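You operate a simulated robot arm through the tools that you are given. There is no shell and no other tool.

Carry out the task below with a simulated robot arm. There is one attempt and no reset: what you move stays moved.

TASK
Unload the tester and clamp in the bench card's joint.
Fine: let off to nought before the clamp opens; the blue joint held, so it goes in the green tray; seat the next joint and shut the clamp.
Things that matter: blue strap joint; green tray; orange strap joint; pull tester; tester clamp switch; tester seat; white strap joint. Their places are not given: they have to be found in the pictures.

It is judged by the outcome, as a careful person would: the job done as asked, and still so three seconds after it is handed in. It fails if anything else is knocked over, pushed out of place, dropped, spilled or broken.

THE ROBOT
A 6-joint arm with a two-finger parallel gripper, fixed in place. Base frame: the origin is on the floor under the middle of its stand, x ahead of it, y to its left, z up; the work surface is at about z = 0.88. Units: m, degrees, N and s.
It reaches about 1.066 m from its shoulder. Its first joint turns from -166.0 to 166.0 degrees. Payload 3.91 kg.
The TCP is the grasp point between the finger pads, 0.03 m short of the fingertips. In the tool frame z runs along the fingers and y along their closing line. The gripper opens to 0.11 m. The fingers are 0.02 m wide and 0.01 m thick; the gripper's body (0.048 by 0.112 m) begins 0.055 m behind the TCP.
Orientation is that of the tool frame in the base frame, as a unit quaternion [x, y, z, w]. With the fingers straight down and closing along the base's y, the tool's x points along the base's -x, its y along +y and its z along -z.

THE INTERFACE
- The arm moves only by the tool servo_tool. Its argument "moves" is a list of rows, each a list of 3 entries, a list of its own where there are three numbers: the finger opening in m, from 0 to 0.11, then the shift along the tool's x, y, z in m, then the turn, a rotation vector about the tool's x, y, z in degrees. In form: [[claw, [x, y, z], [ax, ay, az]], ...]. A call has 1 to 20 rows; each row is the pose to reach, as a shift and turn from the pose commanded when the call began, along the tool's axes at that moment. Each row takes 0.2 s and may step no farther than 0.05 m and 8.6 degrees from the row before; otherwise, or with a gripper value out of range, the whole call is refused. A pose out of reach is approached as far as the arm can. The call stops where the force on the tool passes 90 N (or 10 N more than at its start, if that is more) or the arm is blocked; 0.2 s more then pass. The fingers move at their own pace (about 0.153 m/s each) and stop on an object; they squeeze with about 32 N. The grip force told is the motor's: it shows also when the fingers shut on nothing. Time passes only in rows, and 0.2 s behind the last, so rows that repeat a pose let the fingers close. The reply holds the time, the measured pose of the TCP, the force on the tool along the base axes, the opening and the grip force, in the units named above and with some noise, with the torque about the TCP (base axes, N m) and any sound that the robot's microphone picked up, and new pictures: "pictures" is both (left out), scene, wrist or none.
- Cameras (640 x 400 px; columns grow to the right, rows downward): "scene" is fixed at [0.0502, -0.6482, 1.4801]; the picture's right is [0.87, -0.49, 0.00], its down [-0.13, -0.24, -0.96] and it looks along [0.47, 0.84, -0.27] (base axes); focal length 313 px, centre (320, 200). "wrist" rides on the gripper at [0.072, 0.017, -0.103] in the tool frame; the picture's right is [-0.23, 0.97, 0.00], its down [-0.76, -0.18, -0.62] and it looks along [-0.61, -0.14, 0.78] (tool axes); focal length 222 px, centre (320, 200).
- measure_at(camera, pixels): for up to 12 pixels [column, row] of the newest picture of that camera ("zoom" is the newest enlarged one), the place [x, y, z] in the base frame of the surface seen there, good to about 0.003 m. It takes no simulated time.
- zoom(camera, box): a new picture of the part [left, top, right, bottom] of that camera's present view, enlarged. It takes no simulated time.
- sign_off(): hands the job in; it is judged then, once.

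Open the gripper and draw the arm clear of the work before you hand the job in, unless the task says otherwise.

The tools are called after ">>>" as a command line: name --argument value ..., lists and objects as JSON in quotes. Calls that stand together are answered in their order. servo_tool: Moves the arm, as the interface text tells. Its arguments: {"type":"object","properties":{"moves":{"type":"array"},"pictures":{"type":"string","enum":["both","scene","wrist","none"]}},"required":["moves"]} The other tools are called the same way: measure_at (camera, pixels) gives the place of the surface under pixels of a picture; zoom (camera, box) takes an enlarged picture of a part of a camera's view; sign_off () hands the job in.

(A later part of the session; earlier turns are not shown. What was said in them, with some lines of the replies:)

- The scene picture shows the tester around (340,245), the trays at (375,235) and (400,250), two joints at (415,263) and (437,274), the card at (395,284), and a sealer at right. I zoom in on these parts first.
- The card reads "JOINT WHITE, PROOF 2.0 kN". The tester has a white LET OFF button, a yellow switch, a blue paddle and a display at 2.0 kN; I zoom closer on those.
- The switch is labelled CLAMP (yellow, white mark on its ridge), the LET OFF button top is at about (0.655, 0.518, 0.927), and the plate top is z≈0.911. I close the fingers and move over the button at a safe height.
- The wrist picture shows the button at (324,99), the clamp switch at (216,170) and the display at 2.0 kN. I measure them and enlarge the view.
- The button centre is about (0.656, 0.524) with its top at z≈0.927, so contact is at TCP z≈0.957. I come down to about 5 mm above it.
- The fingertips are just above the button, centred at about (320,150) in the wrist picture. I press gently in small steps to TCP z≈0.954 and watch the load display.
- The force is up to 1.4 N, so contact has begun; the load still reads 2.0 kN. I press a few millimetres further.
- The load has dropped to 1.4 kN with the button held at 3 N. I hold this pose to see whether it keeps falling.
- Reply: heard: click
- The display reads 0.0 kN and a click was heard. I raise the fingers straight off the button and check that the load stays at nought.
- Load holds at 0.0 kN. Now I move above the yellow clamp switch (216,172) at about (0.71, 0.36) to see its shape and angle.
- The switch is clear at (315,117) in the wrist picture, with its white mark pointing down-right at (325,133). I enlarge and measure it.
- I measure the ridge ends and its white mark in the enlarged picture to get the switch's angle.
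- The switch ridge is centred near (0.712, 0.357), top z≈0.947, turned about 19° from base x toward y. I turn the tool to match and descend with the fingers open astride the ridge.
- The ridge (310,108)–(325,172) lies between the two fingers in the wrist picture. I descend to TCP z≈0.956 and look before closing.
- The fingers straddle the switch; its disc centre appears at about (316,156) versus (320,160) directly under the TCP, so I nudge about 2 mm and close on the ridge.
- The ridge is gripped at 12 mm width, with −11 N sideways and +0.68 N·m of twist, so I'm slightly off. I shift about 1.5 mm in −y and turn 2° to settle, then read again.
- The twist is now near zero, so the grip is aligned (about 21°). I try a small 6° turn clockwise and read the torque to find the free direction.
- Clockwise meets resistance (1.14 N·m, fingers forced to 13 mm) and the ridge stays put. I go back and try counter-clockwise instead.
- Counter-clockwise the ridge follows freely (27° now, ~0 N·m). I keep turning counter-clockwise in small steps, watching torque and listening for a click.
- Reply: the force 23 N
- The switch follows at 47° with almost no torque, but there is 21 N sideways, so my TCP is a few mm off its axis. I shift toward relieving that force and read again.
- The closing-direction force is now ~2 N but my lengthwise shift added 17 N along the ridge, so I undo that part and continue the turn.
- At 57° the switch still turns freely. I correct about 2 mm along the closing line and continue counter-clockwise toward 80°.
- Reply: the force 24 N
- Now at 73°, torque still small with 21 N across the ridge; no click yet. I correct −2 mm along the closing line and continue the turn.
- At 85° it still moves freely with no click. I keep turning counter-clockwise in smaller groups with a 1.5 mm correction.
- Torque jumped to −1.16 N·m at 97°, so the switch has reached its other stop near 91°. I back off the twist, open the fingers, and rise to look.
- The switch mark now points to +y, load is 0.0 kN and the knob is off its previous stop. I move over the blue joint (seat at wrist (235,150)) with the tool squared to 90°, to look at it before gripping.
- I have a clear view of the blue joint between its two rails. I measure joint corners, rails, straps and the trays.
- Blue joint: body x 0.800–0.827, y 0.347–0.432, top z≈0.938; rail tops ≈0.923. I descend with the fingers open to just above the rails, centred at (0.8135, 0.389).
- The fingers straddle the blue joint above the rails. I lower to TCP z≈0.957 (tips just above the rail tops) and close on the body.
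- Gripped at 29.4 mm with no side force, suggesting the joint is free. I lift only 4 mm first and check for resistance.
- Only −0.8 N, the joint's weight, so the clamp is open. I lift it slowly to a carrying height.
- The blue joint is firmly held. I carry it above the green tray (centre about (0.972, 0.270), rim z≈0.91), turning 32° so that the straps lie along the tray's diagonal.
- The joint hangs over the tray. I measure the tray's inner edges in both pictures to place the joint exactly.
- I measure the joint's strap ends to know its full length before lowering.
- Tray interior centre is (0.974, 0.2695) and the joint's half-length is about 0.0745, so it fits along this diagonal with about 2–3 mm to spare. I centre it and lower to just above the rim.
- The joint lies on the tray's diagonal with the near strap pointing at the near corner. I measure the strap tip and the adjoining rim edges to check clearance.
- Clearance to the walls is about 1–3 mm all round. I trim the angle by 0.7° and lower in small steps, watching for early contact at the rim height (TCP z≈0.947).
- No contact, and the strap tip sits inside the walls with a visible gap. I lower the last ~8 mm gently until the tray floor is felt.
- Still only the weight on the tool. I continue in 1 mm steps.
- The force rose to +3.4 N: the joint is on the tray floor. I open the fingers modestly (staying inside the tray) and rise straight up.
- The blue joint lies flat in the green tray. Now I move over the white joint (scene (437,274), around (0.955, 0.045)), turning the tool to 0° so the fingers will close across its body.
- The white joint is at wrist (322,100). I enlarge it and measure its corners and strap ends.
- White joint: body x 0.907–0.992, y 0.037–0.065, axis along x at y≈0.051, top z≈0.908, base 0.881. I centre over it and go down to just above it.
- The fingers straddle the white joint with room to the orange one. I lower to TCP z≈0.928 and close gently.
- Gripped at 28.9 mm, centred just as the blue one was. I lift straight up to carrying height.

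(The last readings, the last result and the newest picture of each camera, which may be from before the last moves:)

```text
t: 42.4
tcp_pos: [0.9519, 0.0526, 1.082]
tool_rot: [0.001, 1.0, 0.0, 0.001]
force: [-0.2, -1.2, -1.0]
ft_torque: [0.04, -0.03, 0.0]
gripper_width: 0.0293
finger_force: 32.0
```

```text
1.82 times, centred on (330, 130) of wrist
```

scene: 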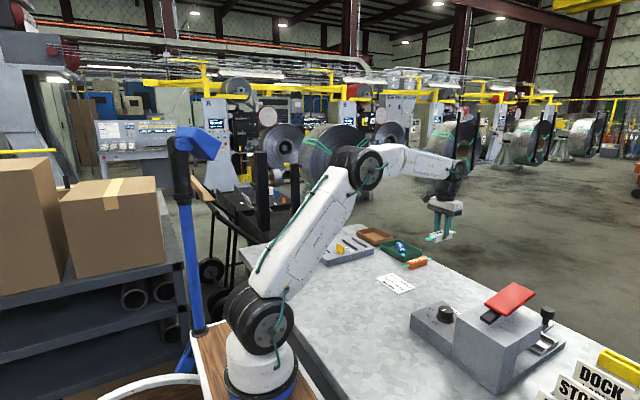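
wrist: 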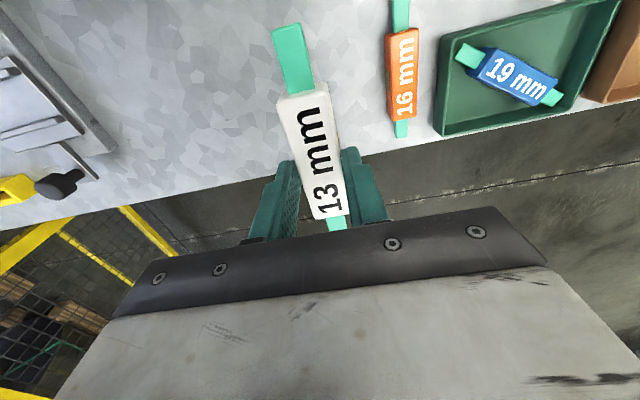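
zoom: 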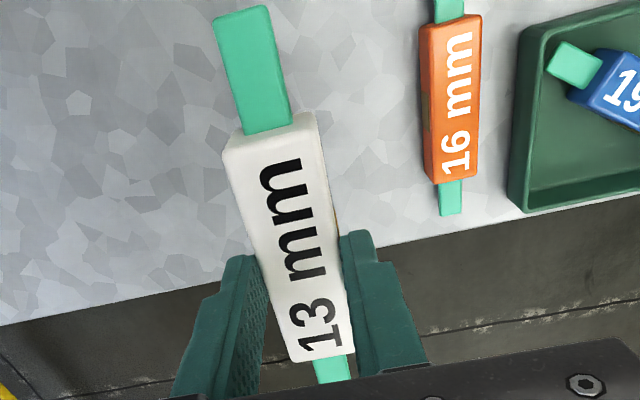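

The white joint is held level. I carry it to above the seat (0.8145, 0.389), turning clockwise 90° so it lies in the seat the same way round as the blue one did.

>>> servo_tool --moves '[[0.0, [0.0114, 0.0281, 0.0], [0, 0, 7.5]], [0.0, [0.0228, 0.0562, 0.0], [0, 0, 15]], [0.0, [0.0341, 0.0843, 0.0], [0, 0, 22.5]], [0.0, [0.0455, 0.1123, 0.0], [0, 0, 30]], [0.0, [0.0569, 0.1404, 0.0], [0, 0, 37.5]], [0.0, [0.0683, 0.1685, 0.0], [0, 0, 45]], [0.0, [0.0796, 0.1966, 0.0], [0, 0, 52.5]], [0.0, [0.091, 0.2247, 0.0], [0, 0, 60]], [0.0, [0.1024, 0.2528, 0.0], [0, 0, 67.5]], [0.0, [0.1138, 0.2808, 0.0], [0, 0, 75]], [0.0, [0.1251, 0.3089, 0.0], [0, 0, 82.5]], [0.0, [0.1365, 0.337, 0.0], [0, 0, 90]], [0.0, [0.1365, 0.337, 0.0], [0, 0, 90]]]'

>>> zoom --camera "wrist" --box '[220, 20, 440, 240]'

>>> zoom --camera "scene" --box '[300, 180, 450, 280]'

```text
t: 45.2
tcp_pos: [0.8143, 0.3894, 1.0805]
tool_rot: [0.708, 0.706, 0.001, 0.001]
force: [-0.1, 0.2, -1.2]
ft_torque: [0.03, -0.02, -0.02]
gripper_width: 0.0292
finger_force: 31.8
```

scene: 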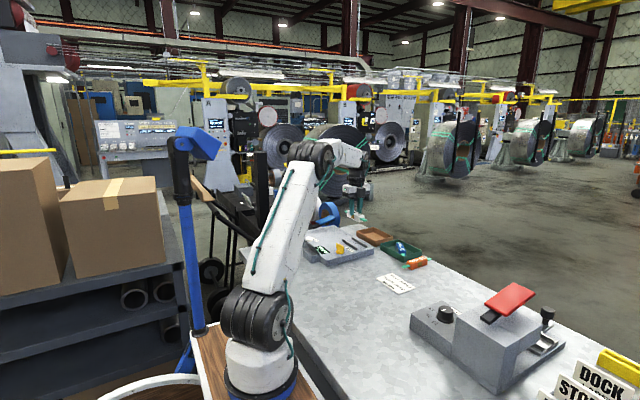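
wrist: 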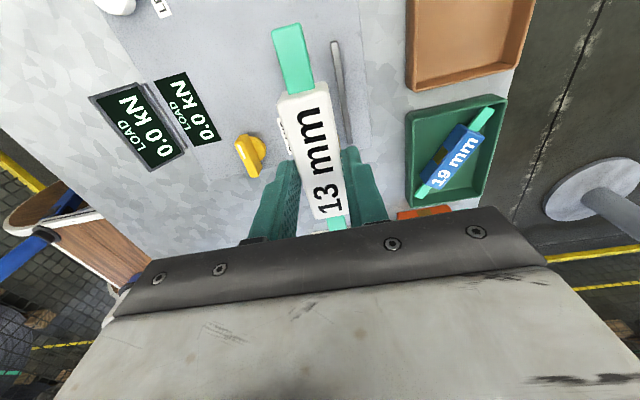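

```text
1.82 times, centred on (330, 130) of wrist
```

zoom: 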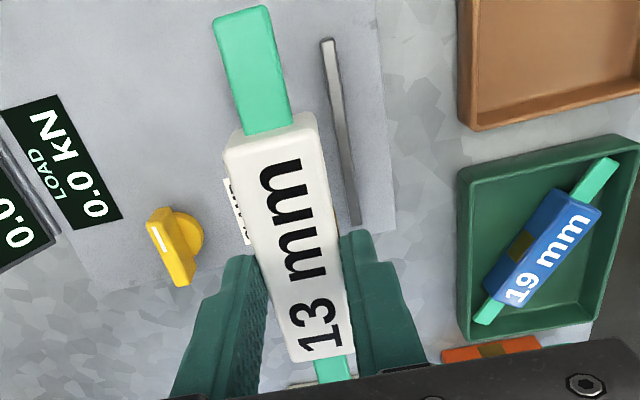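

```text
4.00 times, centred on (375, 230) of scene
```

zoom: 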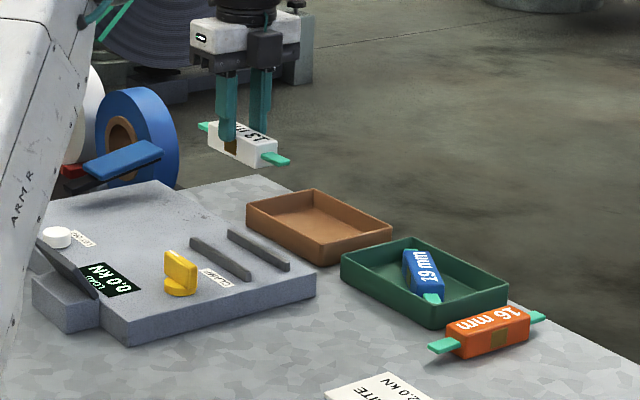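

The empty seat rails are visible in the scene zoom. I measure both rails' ends to get the seat centre.

>>> zoom --camera "scene" --box '[335, 230, 385, 265]'

```text
11.43 times, centred on (360, 248) of scene
```

zoom: 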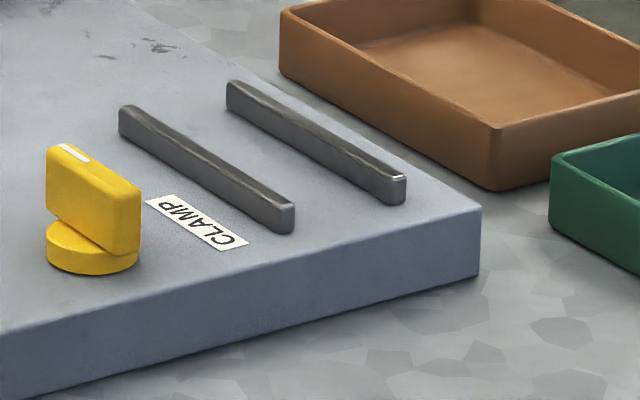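

The two rails are clean and empty. I measure along each rail's top and the plate between them.

>>> measure_at --camera "zoom" --pixels '[[127, 108], [205, 154], [288, 205], [234, 83], [315, 130], [400, 178], [255, 150], [285, 210], [400, 190], [340, 200], [210, 100], [120, 120]]'

```text
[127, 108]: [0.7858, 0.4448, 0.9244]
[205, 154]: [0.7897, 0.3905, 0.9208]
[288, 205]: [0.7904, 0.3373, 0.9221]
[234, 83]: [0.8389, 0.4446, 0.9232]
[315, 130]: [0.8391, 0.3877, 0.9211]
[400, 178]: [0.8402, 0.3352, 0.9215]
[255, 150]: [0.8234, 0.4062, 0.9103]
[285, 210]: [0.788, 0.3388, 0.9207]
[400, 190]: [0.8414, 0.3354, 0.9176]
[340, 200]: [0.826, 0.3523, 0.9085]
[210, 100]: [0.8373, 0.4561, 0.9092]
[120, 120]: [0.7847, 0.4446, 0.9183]
```

Rails at x≈0.789 and 0.839, y 0.336–0.446, so the seat centre is (0.814, 0.390), right under the TCP. I lower the white joint to a few mm above the plate.

>>> servo_tool --moves '[[0.0, [0.0, 0.0, 0.03], [0, 0, 0]], [0.0, [0.0, 0.0, 0.06], [0, 0, 0]], [0.0, [0.0, 0.0, 0.085], [0, 0, 0]], [0.0, [0.0, 0.0, 0.1], [0, 0, 0]], [0.0, [0.0, 0.0, 0.11], [0, 0, 0]], [0.0, [0.0, 0.0, 0.115], [0, 0, 0]], [0.0, [0.0, 0.0, 0.115], [0, 0, 0]]]'

>>> zoom --camera "wrist" --box '[220, 20, 440, 240]'

>>> zoom --camera "scene" --box '[325, 215, 395, 265]'

```text
t: 46.8
tcp_pos: [0.8151, 0.3895, 0.9666]
tool_rot: [0.708, 0.706, 0.002, 0.001]
force: [0.8, -0.4, -0.2]
ft_torque: [0.04, -0.03, 0.0]
gripper_width: 0.0293
finger_force: 32.0
```

scene: 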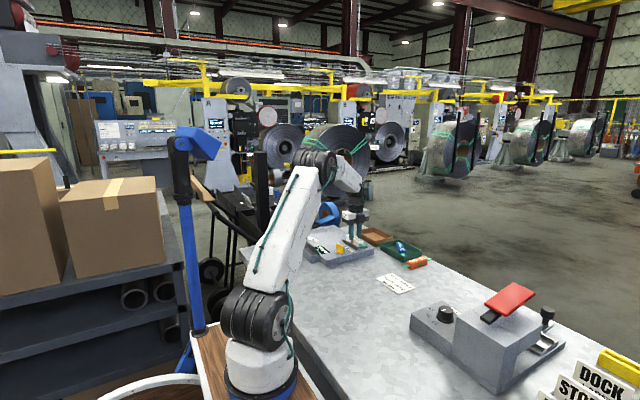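
wrist: 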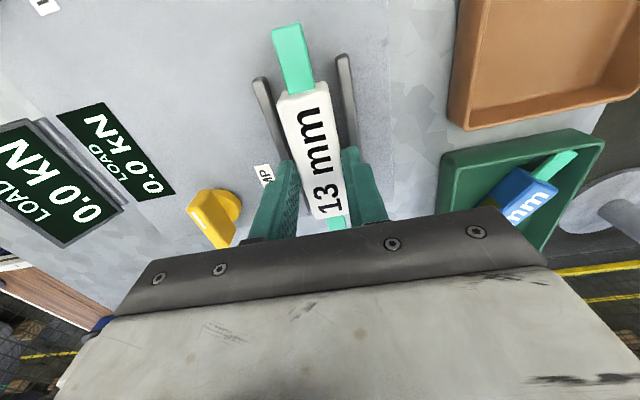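

```text
1.82 times, centred on (330, 130) of wrist
```

zoom: 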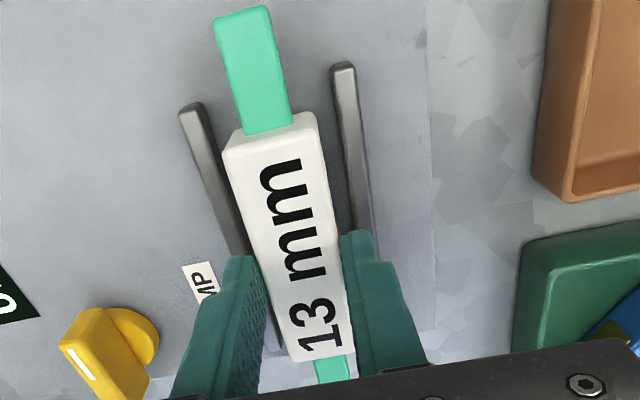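

```text
8.00 times, centred on (360, 240) of scene
```

zoom: 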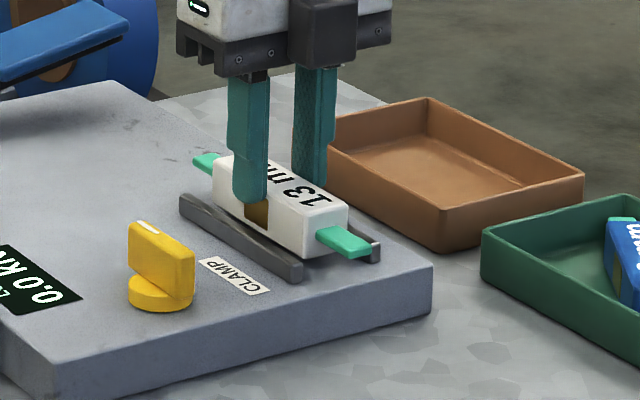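

The white joint hangs squarely between the rails. I lower the last ~8 mm in small steps until contact.

>>> servo_tool --moves '[[0.0, [0.0, 0.0, 0.002], [0, 0, 0]], [0.0, [0.0, 0.0, 0.004], [0, 0, 0]], [0.0, [0.0, 0.0, 0.006], [0, 0, 0]]]' --pictures "none"

```text
t: 47.6
tcp_pos: [0.8157, 0.3888, 0.9596]
tool_rot: [0.707, 0.707, 0.0, 0.0]
force: [-0.5, 0.9, 0.3]
ft_torque: [-0.05, -0.01, -0.07]
gripper_width: 0.0291
finger_force: 31.4
```

The force has just begun to change (about +0.3 N); I go 1 mm further in half steps to make sure the joint is seated on the plate.

>>> servo_tool --moves '[[0.0, [0.0, 0.0, 0.0007], [0, 0, 0]], [0.0, [0.0, 0.0, 0.0014], [0, 0, 0]]]' --pictures "none"

```text
t: 48.2
tcp_pos: [0.8162, 0.3901, 0.9597]
tool_rot: [0.708, 0.706, 0.002, 0.0]
force: [-2.8, -0.4, 16.6]
ft_torque: [-0.77, 0.1, -0.09]
gripper_width: 0.029
finger_force: 32.0
```

The joint is firmly on the plate (16.6 N). I ease up 1 mm, open the fingers and rise straight up to look.

>>> servo_tool --moves '[[0.0, [0.0, 0.0, -0.001], [0, 0, 0]], [0.035, [0.0, 0.0, -0.001], [0, 0, 0]], [0.05, [0.0, 0.0, -0.001], [0, 0, 0]], [0.05, [0.0, 0.0, -0.015], [0, 0, 0]], [0.05, [0.0, 0.0, -0.045], [0, 0, 0]], [0.05, [0.0, 0.0, -0.08], [0, 0, 0]], [0.05, [0.0, 0.0, -0.1], [0, 0, 0]], [0.05, [0.0, 0.0, -0.1], [0, 0, 0]]]'

>>> zoom --camera "wrist" --box '[220, 20, 440, 240]'

>>> zoom --camera "scene" --box '[325, 215, 395, 265]'

```text
t: 50.0
tcp_pos: [0.8145, 0.3888, 1.0578]
tool_rot: [0.708, 0.707, -0.001, -0.001]
force: [0.5, -1.0, -0.1]
ft_torque: [-0.01, 0.01, -0.01]
gripper_width: 0.0501
finger_force: 0.0
```

scene: 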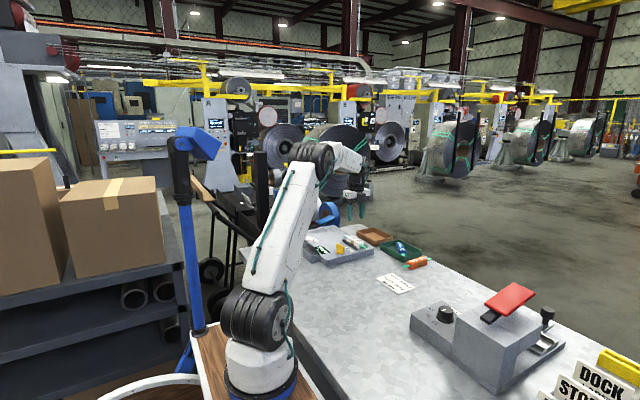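
wrist: 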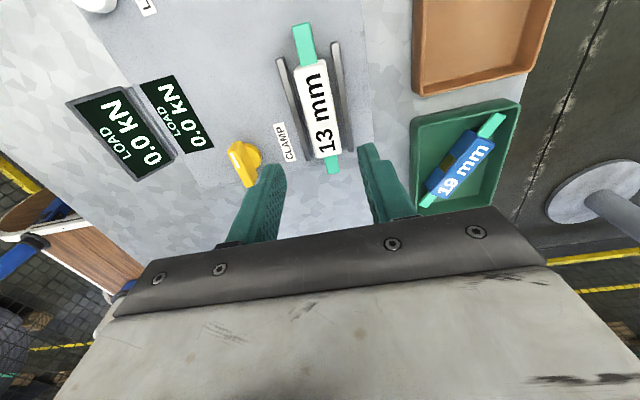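

```text
1.82 times, centred on (330, 130) of wrist
```

zoom: 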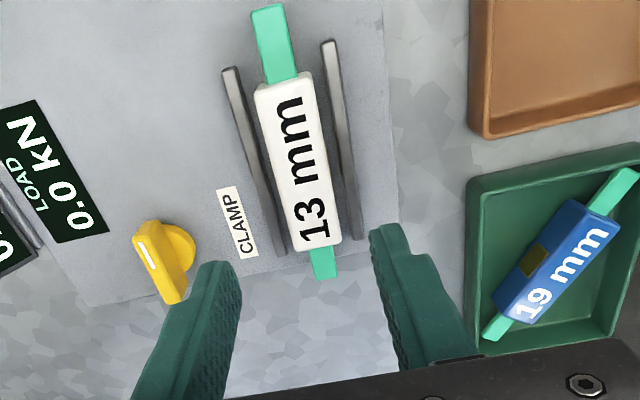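

```text
8.00 times, centred on (360, 240) of scene
```

zoom: 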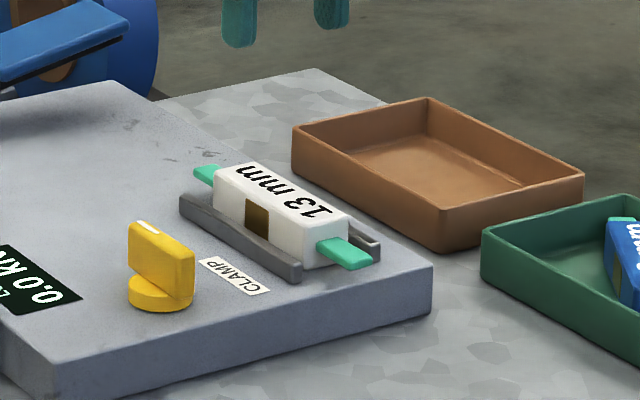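

The white joint sits flat between the rails, same way round as the blue one was. I verify its position by measuring it, and measure the switch ridge again.

>>> measure_at --camera "zoom" --pixels '[[215, 180], [305, 225], [345, 215], [265, 185], [205, 172], [350, 255], [145, 225], [165, 235], [190, 255], [135, 225], [160, 290]]'

>>> measure_at --camera "wrist" --pixels '[[293, 72], [322, 66], [341, 150], [314, 158], [297, 27], [335, 172], [232, 147], [250, 184], [242, 165], [255, 158]]'

```text
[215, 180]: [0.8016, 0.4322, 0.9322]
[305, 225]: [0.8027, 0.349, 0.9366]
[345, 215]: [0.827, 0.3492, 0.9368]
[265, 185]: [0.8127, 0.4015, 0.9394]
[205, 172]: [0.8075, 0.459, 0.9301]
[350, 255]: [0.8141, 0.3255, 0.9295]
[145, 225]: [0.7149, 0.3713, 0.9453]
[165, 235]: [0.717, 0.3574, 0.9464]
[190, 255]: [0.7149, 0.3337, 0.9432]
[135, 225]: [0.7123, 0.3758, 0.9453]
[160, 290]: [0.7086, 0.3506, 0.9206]
```

```text
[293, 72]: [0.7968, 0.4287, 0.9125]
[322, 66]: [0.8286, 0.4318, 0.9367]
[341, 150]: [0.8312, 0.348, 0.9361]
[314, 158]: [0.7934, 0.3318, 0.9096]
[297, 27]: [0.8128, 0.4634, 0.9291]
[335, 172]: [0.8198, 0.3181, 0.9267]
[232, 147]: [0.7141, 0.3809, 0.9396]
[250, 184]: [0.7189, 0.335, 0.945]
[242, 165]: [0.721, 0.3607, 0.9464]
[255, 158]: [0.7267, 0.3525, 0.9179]
```

White joint at x 0.801–0.829, y 0.348–0.432, the very place the blue one had. Now I go to the clamp switch (ridge centred (0.715, 0.355), lying along y), first turning the tool back counter-clockwise at height.

>>> servo_tool --moves '[[0.05, [-0.003, -0.009, -0.01], [0, 0, -8.2]], [0.05, [-0.006, -0.018, -0.02], [0, 0, -16.4]], [0.05, [-0.009, -0.027, -0.02], [0, 0, -24.6]], [0.05, [-0.012, -0.036, -0.02], [0, 0, -32.8]], [0.05, [-0.015, -0.045, -0.02], [0, 0, -41]], [0.05, [-0.018, -0.054, -0.02], [0, 0, -49.2]], [0.05, [-0.021, -0.063, -0.02], [0, 0, -57.4]], [0.05, [-0.024, -0.072, -0.02], [0, 0, -65.6]], [0.05, [-0.028, -0.082, -0.02], [0, 0, -73.8]], [0.05, [-0.031, -0.091, -0.02], [0, 0, -82]], [0.05, [-0.034, -0.1, -0.02], [0, 0, -90]]]' --pictures "none"

```text
t: 52.4
tcp_pos: [0.7157, 0.354, 1.0785]
tool_rot: [-0.001, 1.0, 0.0, 0.001]
force: [-0.4, -0.3, 0.8]
ft_torque: [0.03, -0.01, 0.01]
gripper_width: 0.0499
finger_force: 0.0
```

The tool is at 0° over the switch. I turn another 91° counter-clockwise so the fingers close across the ridge.

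>>> servo_tool --moves '[[0.05, [0, 0, 0], [0, 0, -8.3]], [0.05, [0, 0, 0], [0, 0, -16.6]], [0.05, [0, 0, 0], [0, 0, -24.9]], [0.05, [0, 0, 0], [0, 0, -33.2]], [0.05, [0, 0, 0], [0, 0, -41.5]], [0.05, [0, 0, 0], [0, 0, -49.8]], [0.05, [0, 0, 0], [0, 0, -58.1]], [0.05, [0, 0, 0], [0, 0, -66.4]], [0.05, [0, 0, 0.01], [0, 0, -74.7]], [0.05, [0, 0, 0.02], [0, 0, -83]], [0.05, [0, 0, 0.03], [0, 0, -91]], [0.05, [0, 0, 0.03], [0, 0, -91]]]'

>>> zoom --camera "wrist" --box '[220, 60, 440, 220]'

```text
t: 55.0
tcp_pos: [0.7139, 0.3552, 1.0475]
tool_rot: [0.713, -0.701, 0.0, 0.0]
force: [-0.1, 0.0, -0.3]
ft_torque: [-0.02, 0.0, 0.03]
gripper_width: 0.0503
finger_force: 0.1
```

scene: 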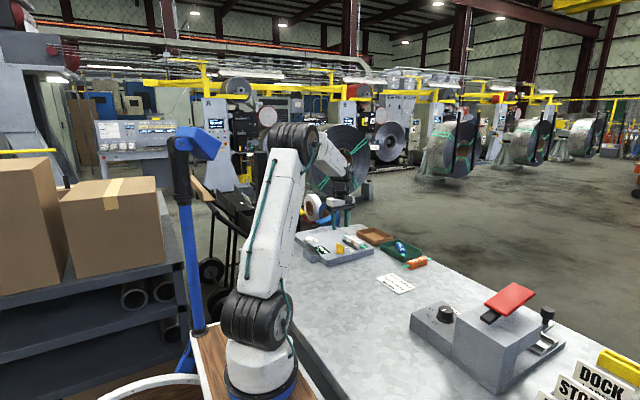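
wrist: 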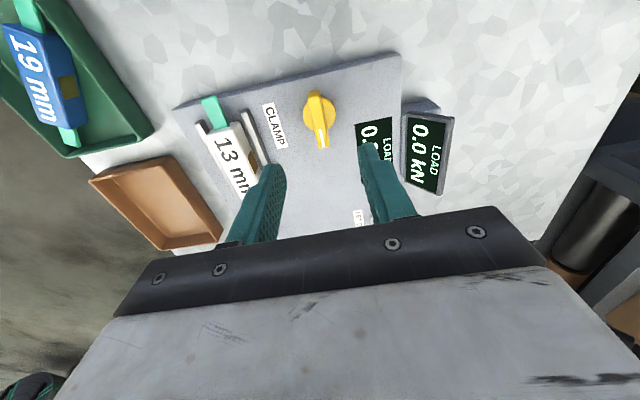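

```text
2.50 times, centred on (330, 140) of wrist
```

zoom: 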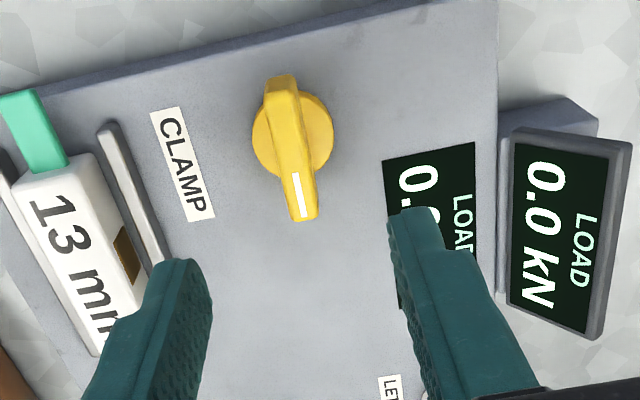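

The ridge is centred between the fingers (wrist (319,115)), angle matching. I descend astride it to TCP z≈0.956.

>>> servo_tool --moves '[[0.05, [0.001, -0.0005, 0.03], [0, 0, 0]], [0.05, [0.001, -0.0005, 0.06], [0, 0, 0]], [0.05, [0.001, -0.0005, 0.08], [0, 0, 0]], [0.05, [0.001, -0.0005, 0.0915], [0, 0, 0]], [0.05, [0.001, -0.0005, 0.0915], [0, 0, 0]]]'

>>> zoom --camera "wrist" --box '[220, 60, 440, 220]'

>>> zoom --camera "scene" --box '[310, 205, 390, 265]'

```text
t: 56.2
tcp_pos: [0.715, 0.3534, 0.9568]
tool_rot: [0.713, -0.701, 0.0, 0.0]
force: [-0.2, -0.2, 0.0]
ft_torque: [-0.01, -0.01, 0.0]
gripper_width: 0.05
finger_force: 0.0
```

scene: 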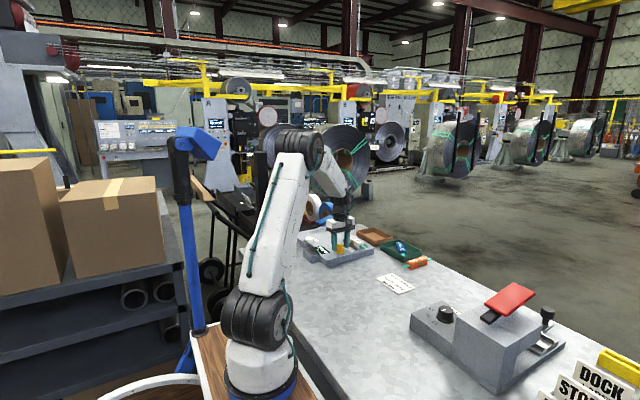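
wrist: 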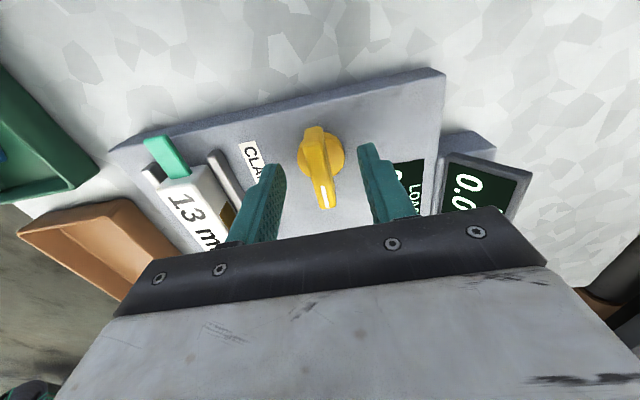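

```text
2.50 times, centred on (330, 140) of wrist
```

zoom: 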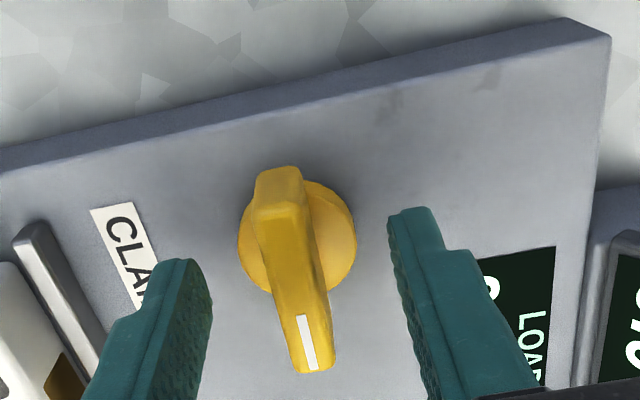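

```text
6.67 times, centred on (350, 235) of scene
```

zoom: 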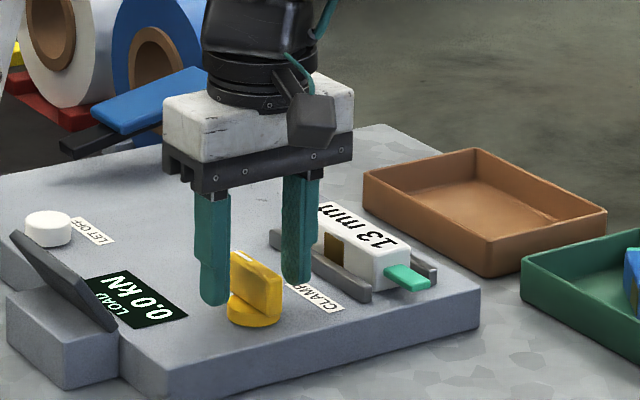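

The fingers are astride the switch, clear of the rail and display. I close on the ridge and read the forces.

>>> servo_tool --moves '[[0.03, [0, 0, 0], [0, 0, 0]], [0.02, [0, 0, 0], [0, 0, 0]], [0.0, [0, 0, 0], [0, 0, 0]], [0.0, [0, 0, 0], [0, 0, 0]]]' --pictures "none"

```text
t: 57.2
tcp_pos: [0.7156, 0.3533, 0.9565]
tool_rot: [0.712, -0.702, -0.001, 0.0]
force: [-3.9, -0.1, -0.4]
ft_torque: [0.06, 0.16, -0.65]
gripper_width: 0.0121
finger_force: 45.1
```

Ridge gripped (12.1 mm), small side force, −0.65 N·m of twist meaning the ridge is a few degrees clockwise of me. I start turning it clockwise.

>>> servo_tool --moves '[[0.0, [0, 0.0005, 0], [0, 0, 4]], [0.0, [0, 0.0005, 0], [0, 0, 8]], [0.0, [0, 0.0005, 0], [0, 0, 12]], [0.0, [0, 0.0005, 0], [0, 0, 16]], [0.0, [0, 0.0005, 0], [0, 0, 16]]]' --pictures "wrist"

```text
t: 58.4
tcp_pos: [0.7155, 0.3545, 0.9556]
tool_rot: [-0.608, 0.794, -0.001, 0.0]
force: [-2.2, -4.6, 6.1]
ft_torque: [-1.42, 0.52, -0.01]
gripper_width: 0.0119
finger_force: 45.1
```

wrist: 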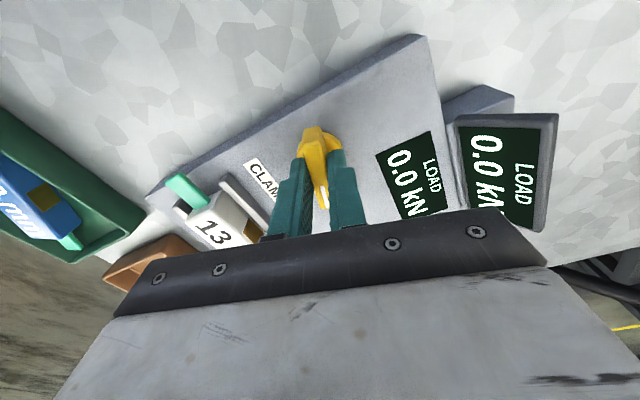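

At 75° with low forces; the switch follows. I continue clockwise.

>>> servo_tool --moves '[[0.0, [0, 0.0, 0], [0, 0, 5]], [0.0, [0, 0.0, 0], [0, 0, 10]], [0.0, [0, 0.0, 0], [0, 0, 15]], [0.0, [0, 0.0, 0], [0, 0, 18]], [0.0, [0, 0.0, 0], [0, 0, 18]]]' --pictures "none"

```text
t: 59.6
tcp_pos: [0.7144, 0.3537, 0.9556]
tool_rot: [-0.477, 0.879, 0.0, 0.001]
force: [-12.7, -6.8, 8.3]
ft_torque: [0.18, 0.19, 0.02]
gripper_width: 0.0119
finger_force: 45.0
```

At 57°, about 14 N sideways. I relieve it by 1 mm and continue clockwise.

>>> servo_tool --moves '[[0.0, [0.0015, 0.001, 0], [0, 0, 0]], [0.0, [0.0015, 0.001, 0], [0, 0, 5]], [0.0, [0.0015, 0.001, 0], [0, 0, 10]], [0.0, [0.0015, 0.001, 0], [0, 0, 15]], [0.0, [0.0015, 0.001, 0], [0, 0, 18]], [0.0, [0.0015, 0.001, 0], [0, 0, 18]]]' --pictures "none"

```text
t: 61.0
tcp_pos: [0.7138, 0.3545, 0.957]
tool_rot: [-0.333, 0.943, 0.0, 0.001]
force: [8.7, 7.6, 13.8]
ft_torque: [0.62, -0.69, 0.01]
gripper_width: 0.012
finger_force: 44.9
```

At 39°, side force ~11 N and 14 N upward; I relieve both slightly and keep turning toward the 21° stop.

>>> servo_tool --moves '[[0.0, [-0.001, 0.0, -0.001], [0, 0, 0]], [0.0, [-0.001, 0.0, -0.001], [0, 0, 5]], [0.0, [-0.001, 0.0, -0.001], [0, 0, 10]], [0.0, [-0.001, 0.0, -0.001], [0, 0, 15]], [0.0, [-0.001, 0.0, -0.001], [0, 0, 15]]]'

>>> zoom --camera "wrist" --box '[220, 60, 440, 220]'

```text
t: 62.2
tcp_pos: [0.7139, 0.3547, 0.9571]
tool_rot: [-0.208, 0.978, 0.0, 0.001]
force: [8.7, 11.6, 8.4]
ft_torque: [-0.22, 0.97, -0.06]
gripper_width: 0.0118
finger_force: 45.2
```

scene: 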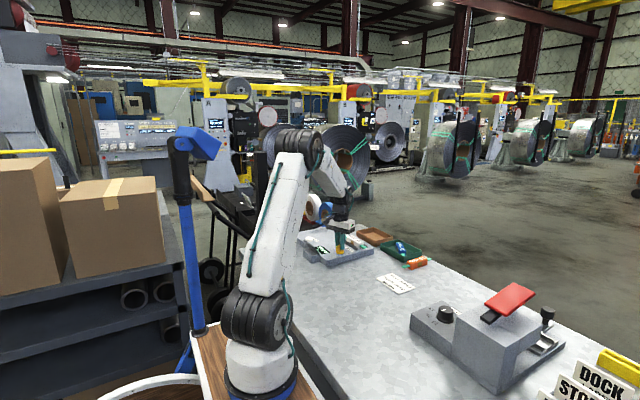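
wrist: 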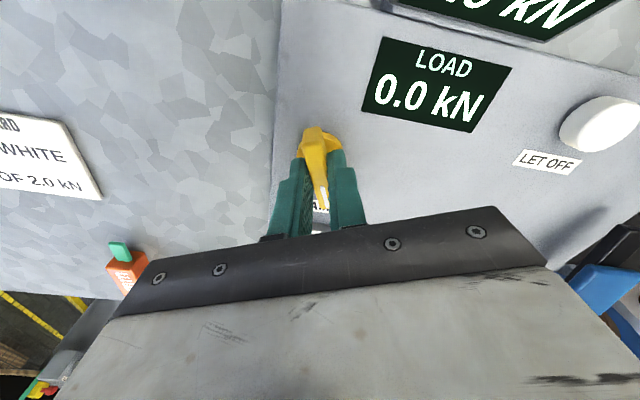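

```text
2.50 times, centred on (330, 140) of wrist
```

zoom: 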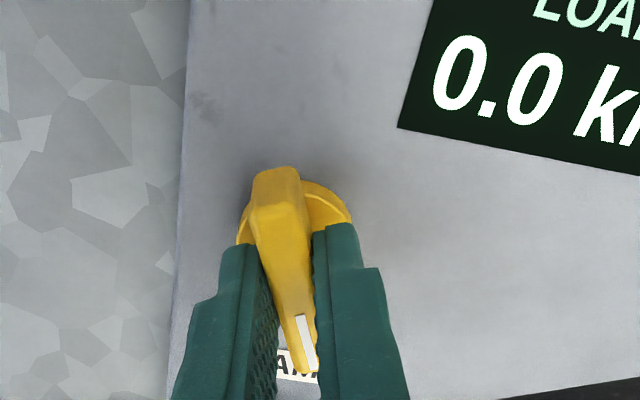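

At 24°, still free. I go on a few degrees more until the closed stop is felt.

>>> servo_tool --moves '[[0.0, [-0.001, 0.001, 0.0], [0, 0, 2]], [0.0, [-0.001, 0.001, 0.0], [0, 0, 5]], [0.0, [-0.001, 0.001, 0.0], [0, 0, 8]], [0.0, [-0.001, 0.001, 0.0], [0, 0, 8]]]'

>>> zoom --camera "wrist" --box '[220, 60, 440, 220]'

```text
t: 63.2
tcp_pos: [0.7145, 0.3544, 0.9558]
tool_rot: [-0.138, 0.99, -0.001, 0.0]
force: [-3.6, -2.4, 0.7]
ft_torque: [-0.3, 0.73, 1.08]
gripper_width: 0.0127
finger_force: 45.0
```

scene: 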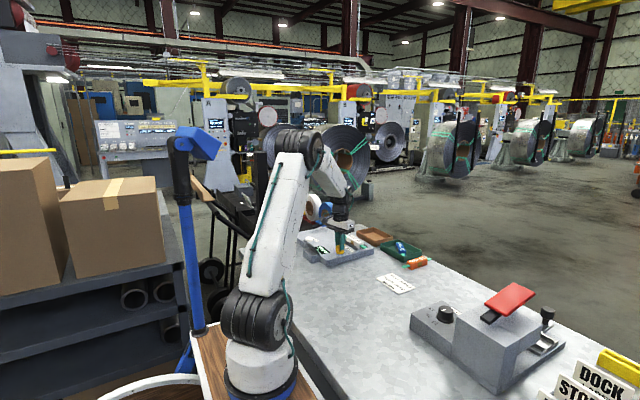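
wrist: 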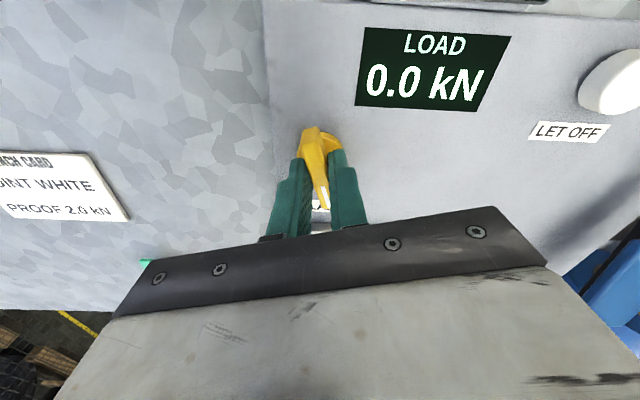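

```text
2.50 times, centred on (330, 140) of wrist
```

zoom: 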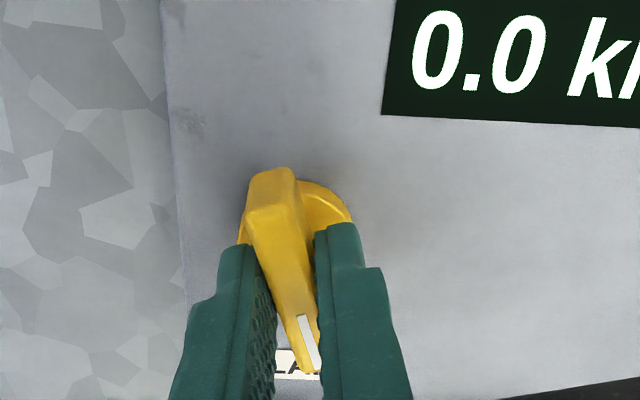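

The twist reached +1.08 N·m at 16°, matching the original closed stop. I back off 3° to unload it, open the fingers and rise.

>>> servo_tool --moves '[[0.0, [0.0, 0.0, 0.0], [0, 0, -1.5]], [0.0, [0.0, 0.0, 0.0], [0, 0, -3]], [0.03, [0.0, 0.0, 0.0], [0, 0, -3]], [0.05, [0.0, 0.0, 0.0], [0, 0, -3]], [0.05, [0.0, 0.0, -0.02], [0, 0, -3]], [0.05, [0.0, 0.0, -0.06], [0, 0, -3]], [0.05, [0.0, 0.0, -0.1], [0, 0, -3]], [0.05, [0.0, 0.0, -0.13], [0, 0, -3]], [0.05, [0.0, 0.0, -0.13], [0, 0, -3]]]'

>>> zoom --camera "wrist" --box '[240, 40, 460, 240]'

>>> zoom --camera "scene" --box '[310, 210, 400, 270]'

```text
t: 65.2
tcp_pos: [0.7143, 0.3553, 1.086]
tool_rot: [-0.163, 0.987, 0.0, 0.0]
force: [0.4, -0.3, 0.1]
ft_torque: [0.02, -0.01, -0.01]
gripper_width: 0.0504
finger_force: 0.1
```

scene: 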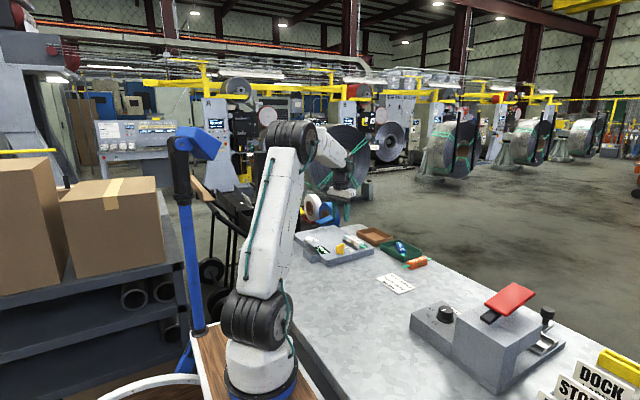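
wrist: 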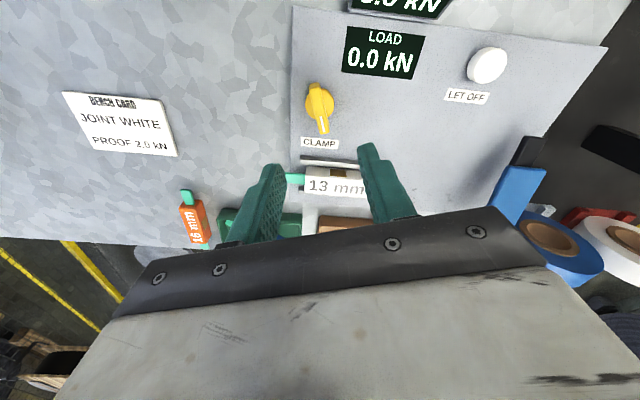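

```text
2.00 times, centred on (350, 140) of wrist
```

zoom: 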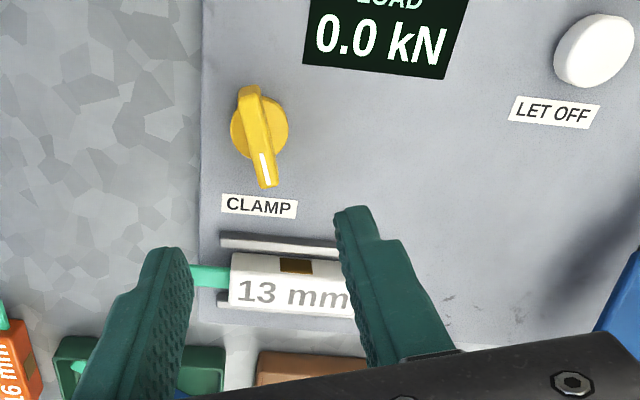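

```text
6.67 times, centred on (355, 240) of scene
```

zoom: 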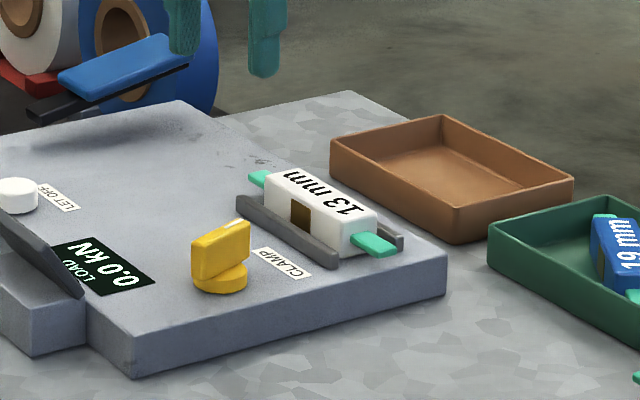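

The white joint is seated, the switch looks just as it did at the start (mark toward CLAMP), and the load is 0.0 kN. I measure the ridge to confirm it matches the original closed angle.

>>> measure_at --camera "wrist" --pixels '[[312, 86], [324, 130], [318, 105], [322, 120], [305, 108]]'

>>> zoom --camera "wrist" --box '[295, 75, 345, 145]'

>>> zoom --camera "scene" --box '[370, 225, 450, 300]'

```text
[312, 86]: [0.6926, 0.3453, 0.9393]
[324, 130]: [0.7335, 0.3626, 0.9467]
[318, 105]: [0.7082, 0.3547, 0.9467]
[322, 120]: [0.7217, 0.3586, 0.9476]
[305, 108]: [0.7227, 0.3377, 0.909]
```

```text
5.71 times, centred on (320, 110) of wrist
```

zoom: 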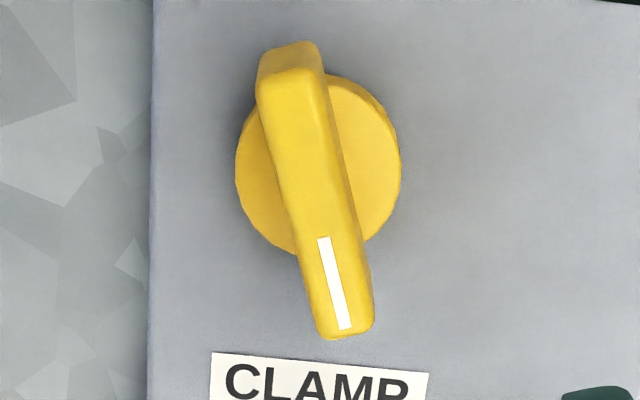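

```text
5.33 times, centred on (410, 262) of scene
```

zoom: 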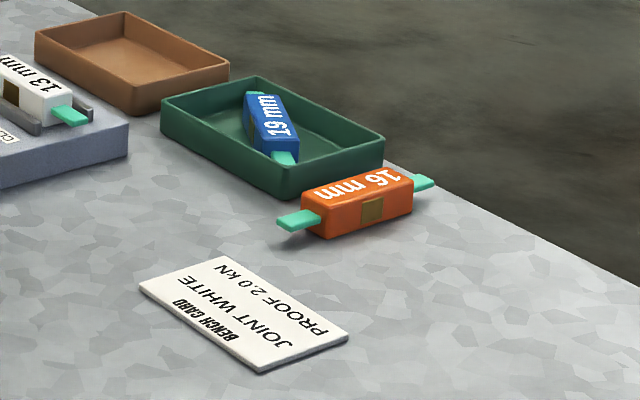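

The ridge runs from (0.693, 0.345) to (0.734, 0.363), about 23°, the same as at the start, so the clamp is shut. I open the gripper and draw the arm back up to its starting pose.

>>> servo_tool --moves '[[0.05, [0.0, 0.0, -0.03], [0, 0, 0]], [0.06, [0.01, -0.007, -0.06], [0, 0, 3]], [0.08, [0.035, -0.025, -0.09], [0, 0, 6]], [0.1, [0.065, -0.047, -0.115], [0, 0, 9]], [0.11, [0.095, -0.068, -0.137], [0, 0, 12]], [0.11, [0.125, -0.09, -0.137], [0, 0, 15]], [0.11, [0.15, -0.108, -0.137], [0, 0, 17]], [0.11, [0.17, -0.1217, -0.137], [0, 0, 18.8]], [0.11, [0.17, -0.1217, -0.137], [0, 0, 18.8]]]'

>>> zoom --camera "scene" --box '[280, 200, 460, 310]'

>>> zoom --camera "wrist" --box '[260, 20, 640, 240]'

```text
t: 67.2
tcp_pos: [0.5905, 0.1852, 1.2237]
tool_rot: [-0.001, 1.0, 0.0, 0.0]
force: [-0.2, 0.4, 0.3]
ft_torque: [-0.02, 0.01, 0.03]
gripper_width: 0.1101
finger_force: 0.1
```

scene: 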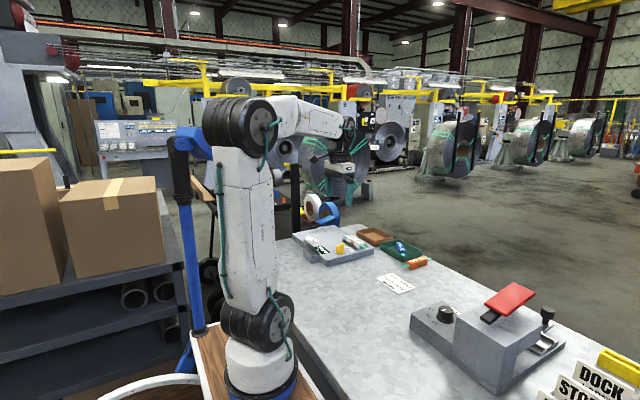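
wrist: 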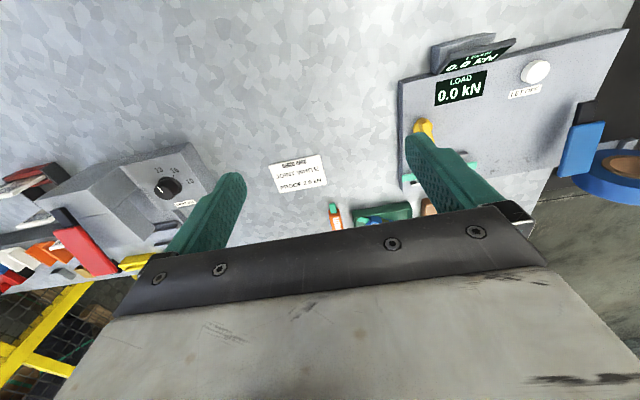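

```text
3.56 times, centred on (370, 255) of scene
```

zoom: 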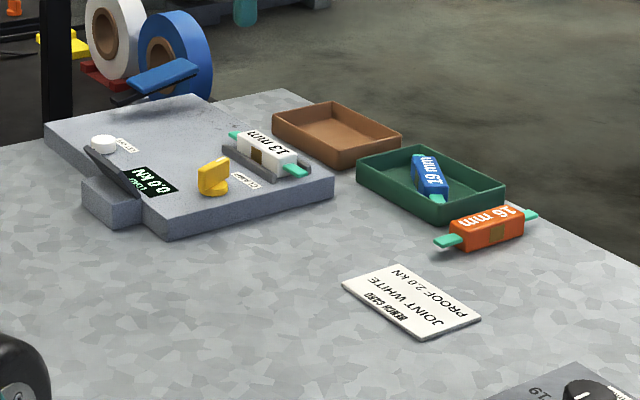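

```text
1.68 times, centred on (450, 130) of wrist
```

zoom: 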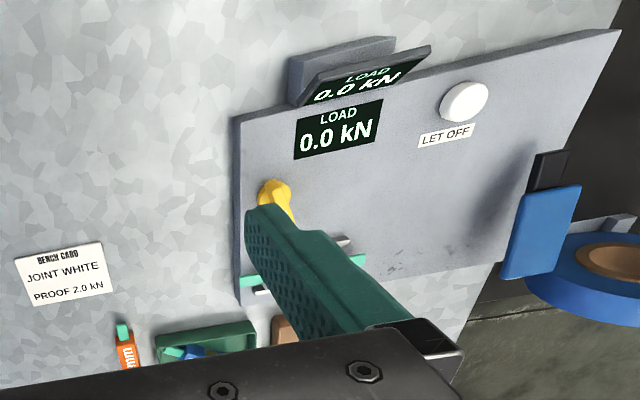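

The final pictures show the load at 0.0 kN and the blue joint in the green tray. The white joint is seated with the clamp switch in its shut position, the orange joint and card are untouched, and the arm is back with the gripper open. I hand the job in.

>>> sign_off

```text
The job is handed in.
```

The tester is unloaded and the bench card's joint, the white one, is seated with the clamp switch turned shut. The job is handed in; no result has come back yet.

- **Load:** I held the LET OFF button until both displays read 0.0 kN, and only then turned the clamp switch. The load still read 0.0 kN at the end.
- **Blue joint:** it came out of the seat with no resistance and lies flat in the green tray.
- **White joint:** it sits flat between the seat rails, in the same place and the same way round as the blue one was.
- **Clamp:** I turned the switch back until it met its stop, at the same angle it had at the start. I had no direct way to see the clamp grip, so I'm taking it as shut from the switch position.

The orange joint, brown tray and bench card were not touched. The arm is back at its starting pose with the gripper open.
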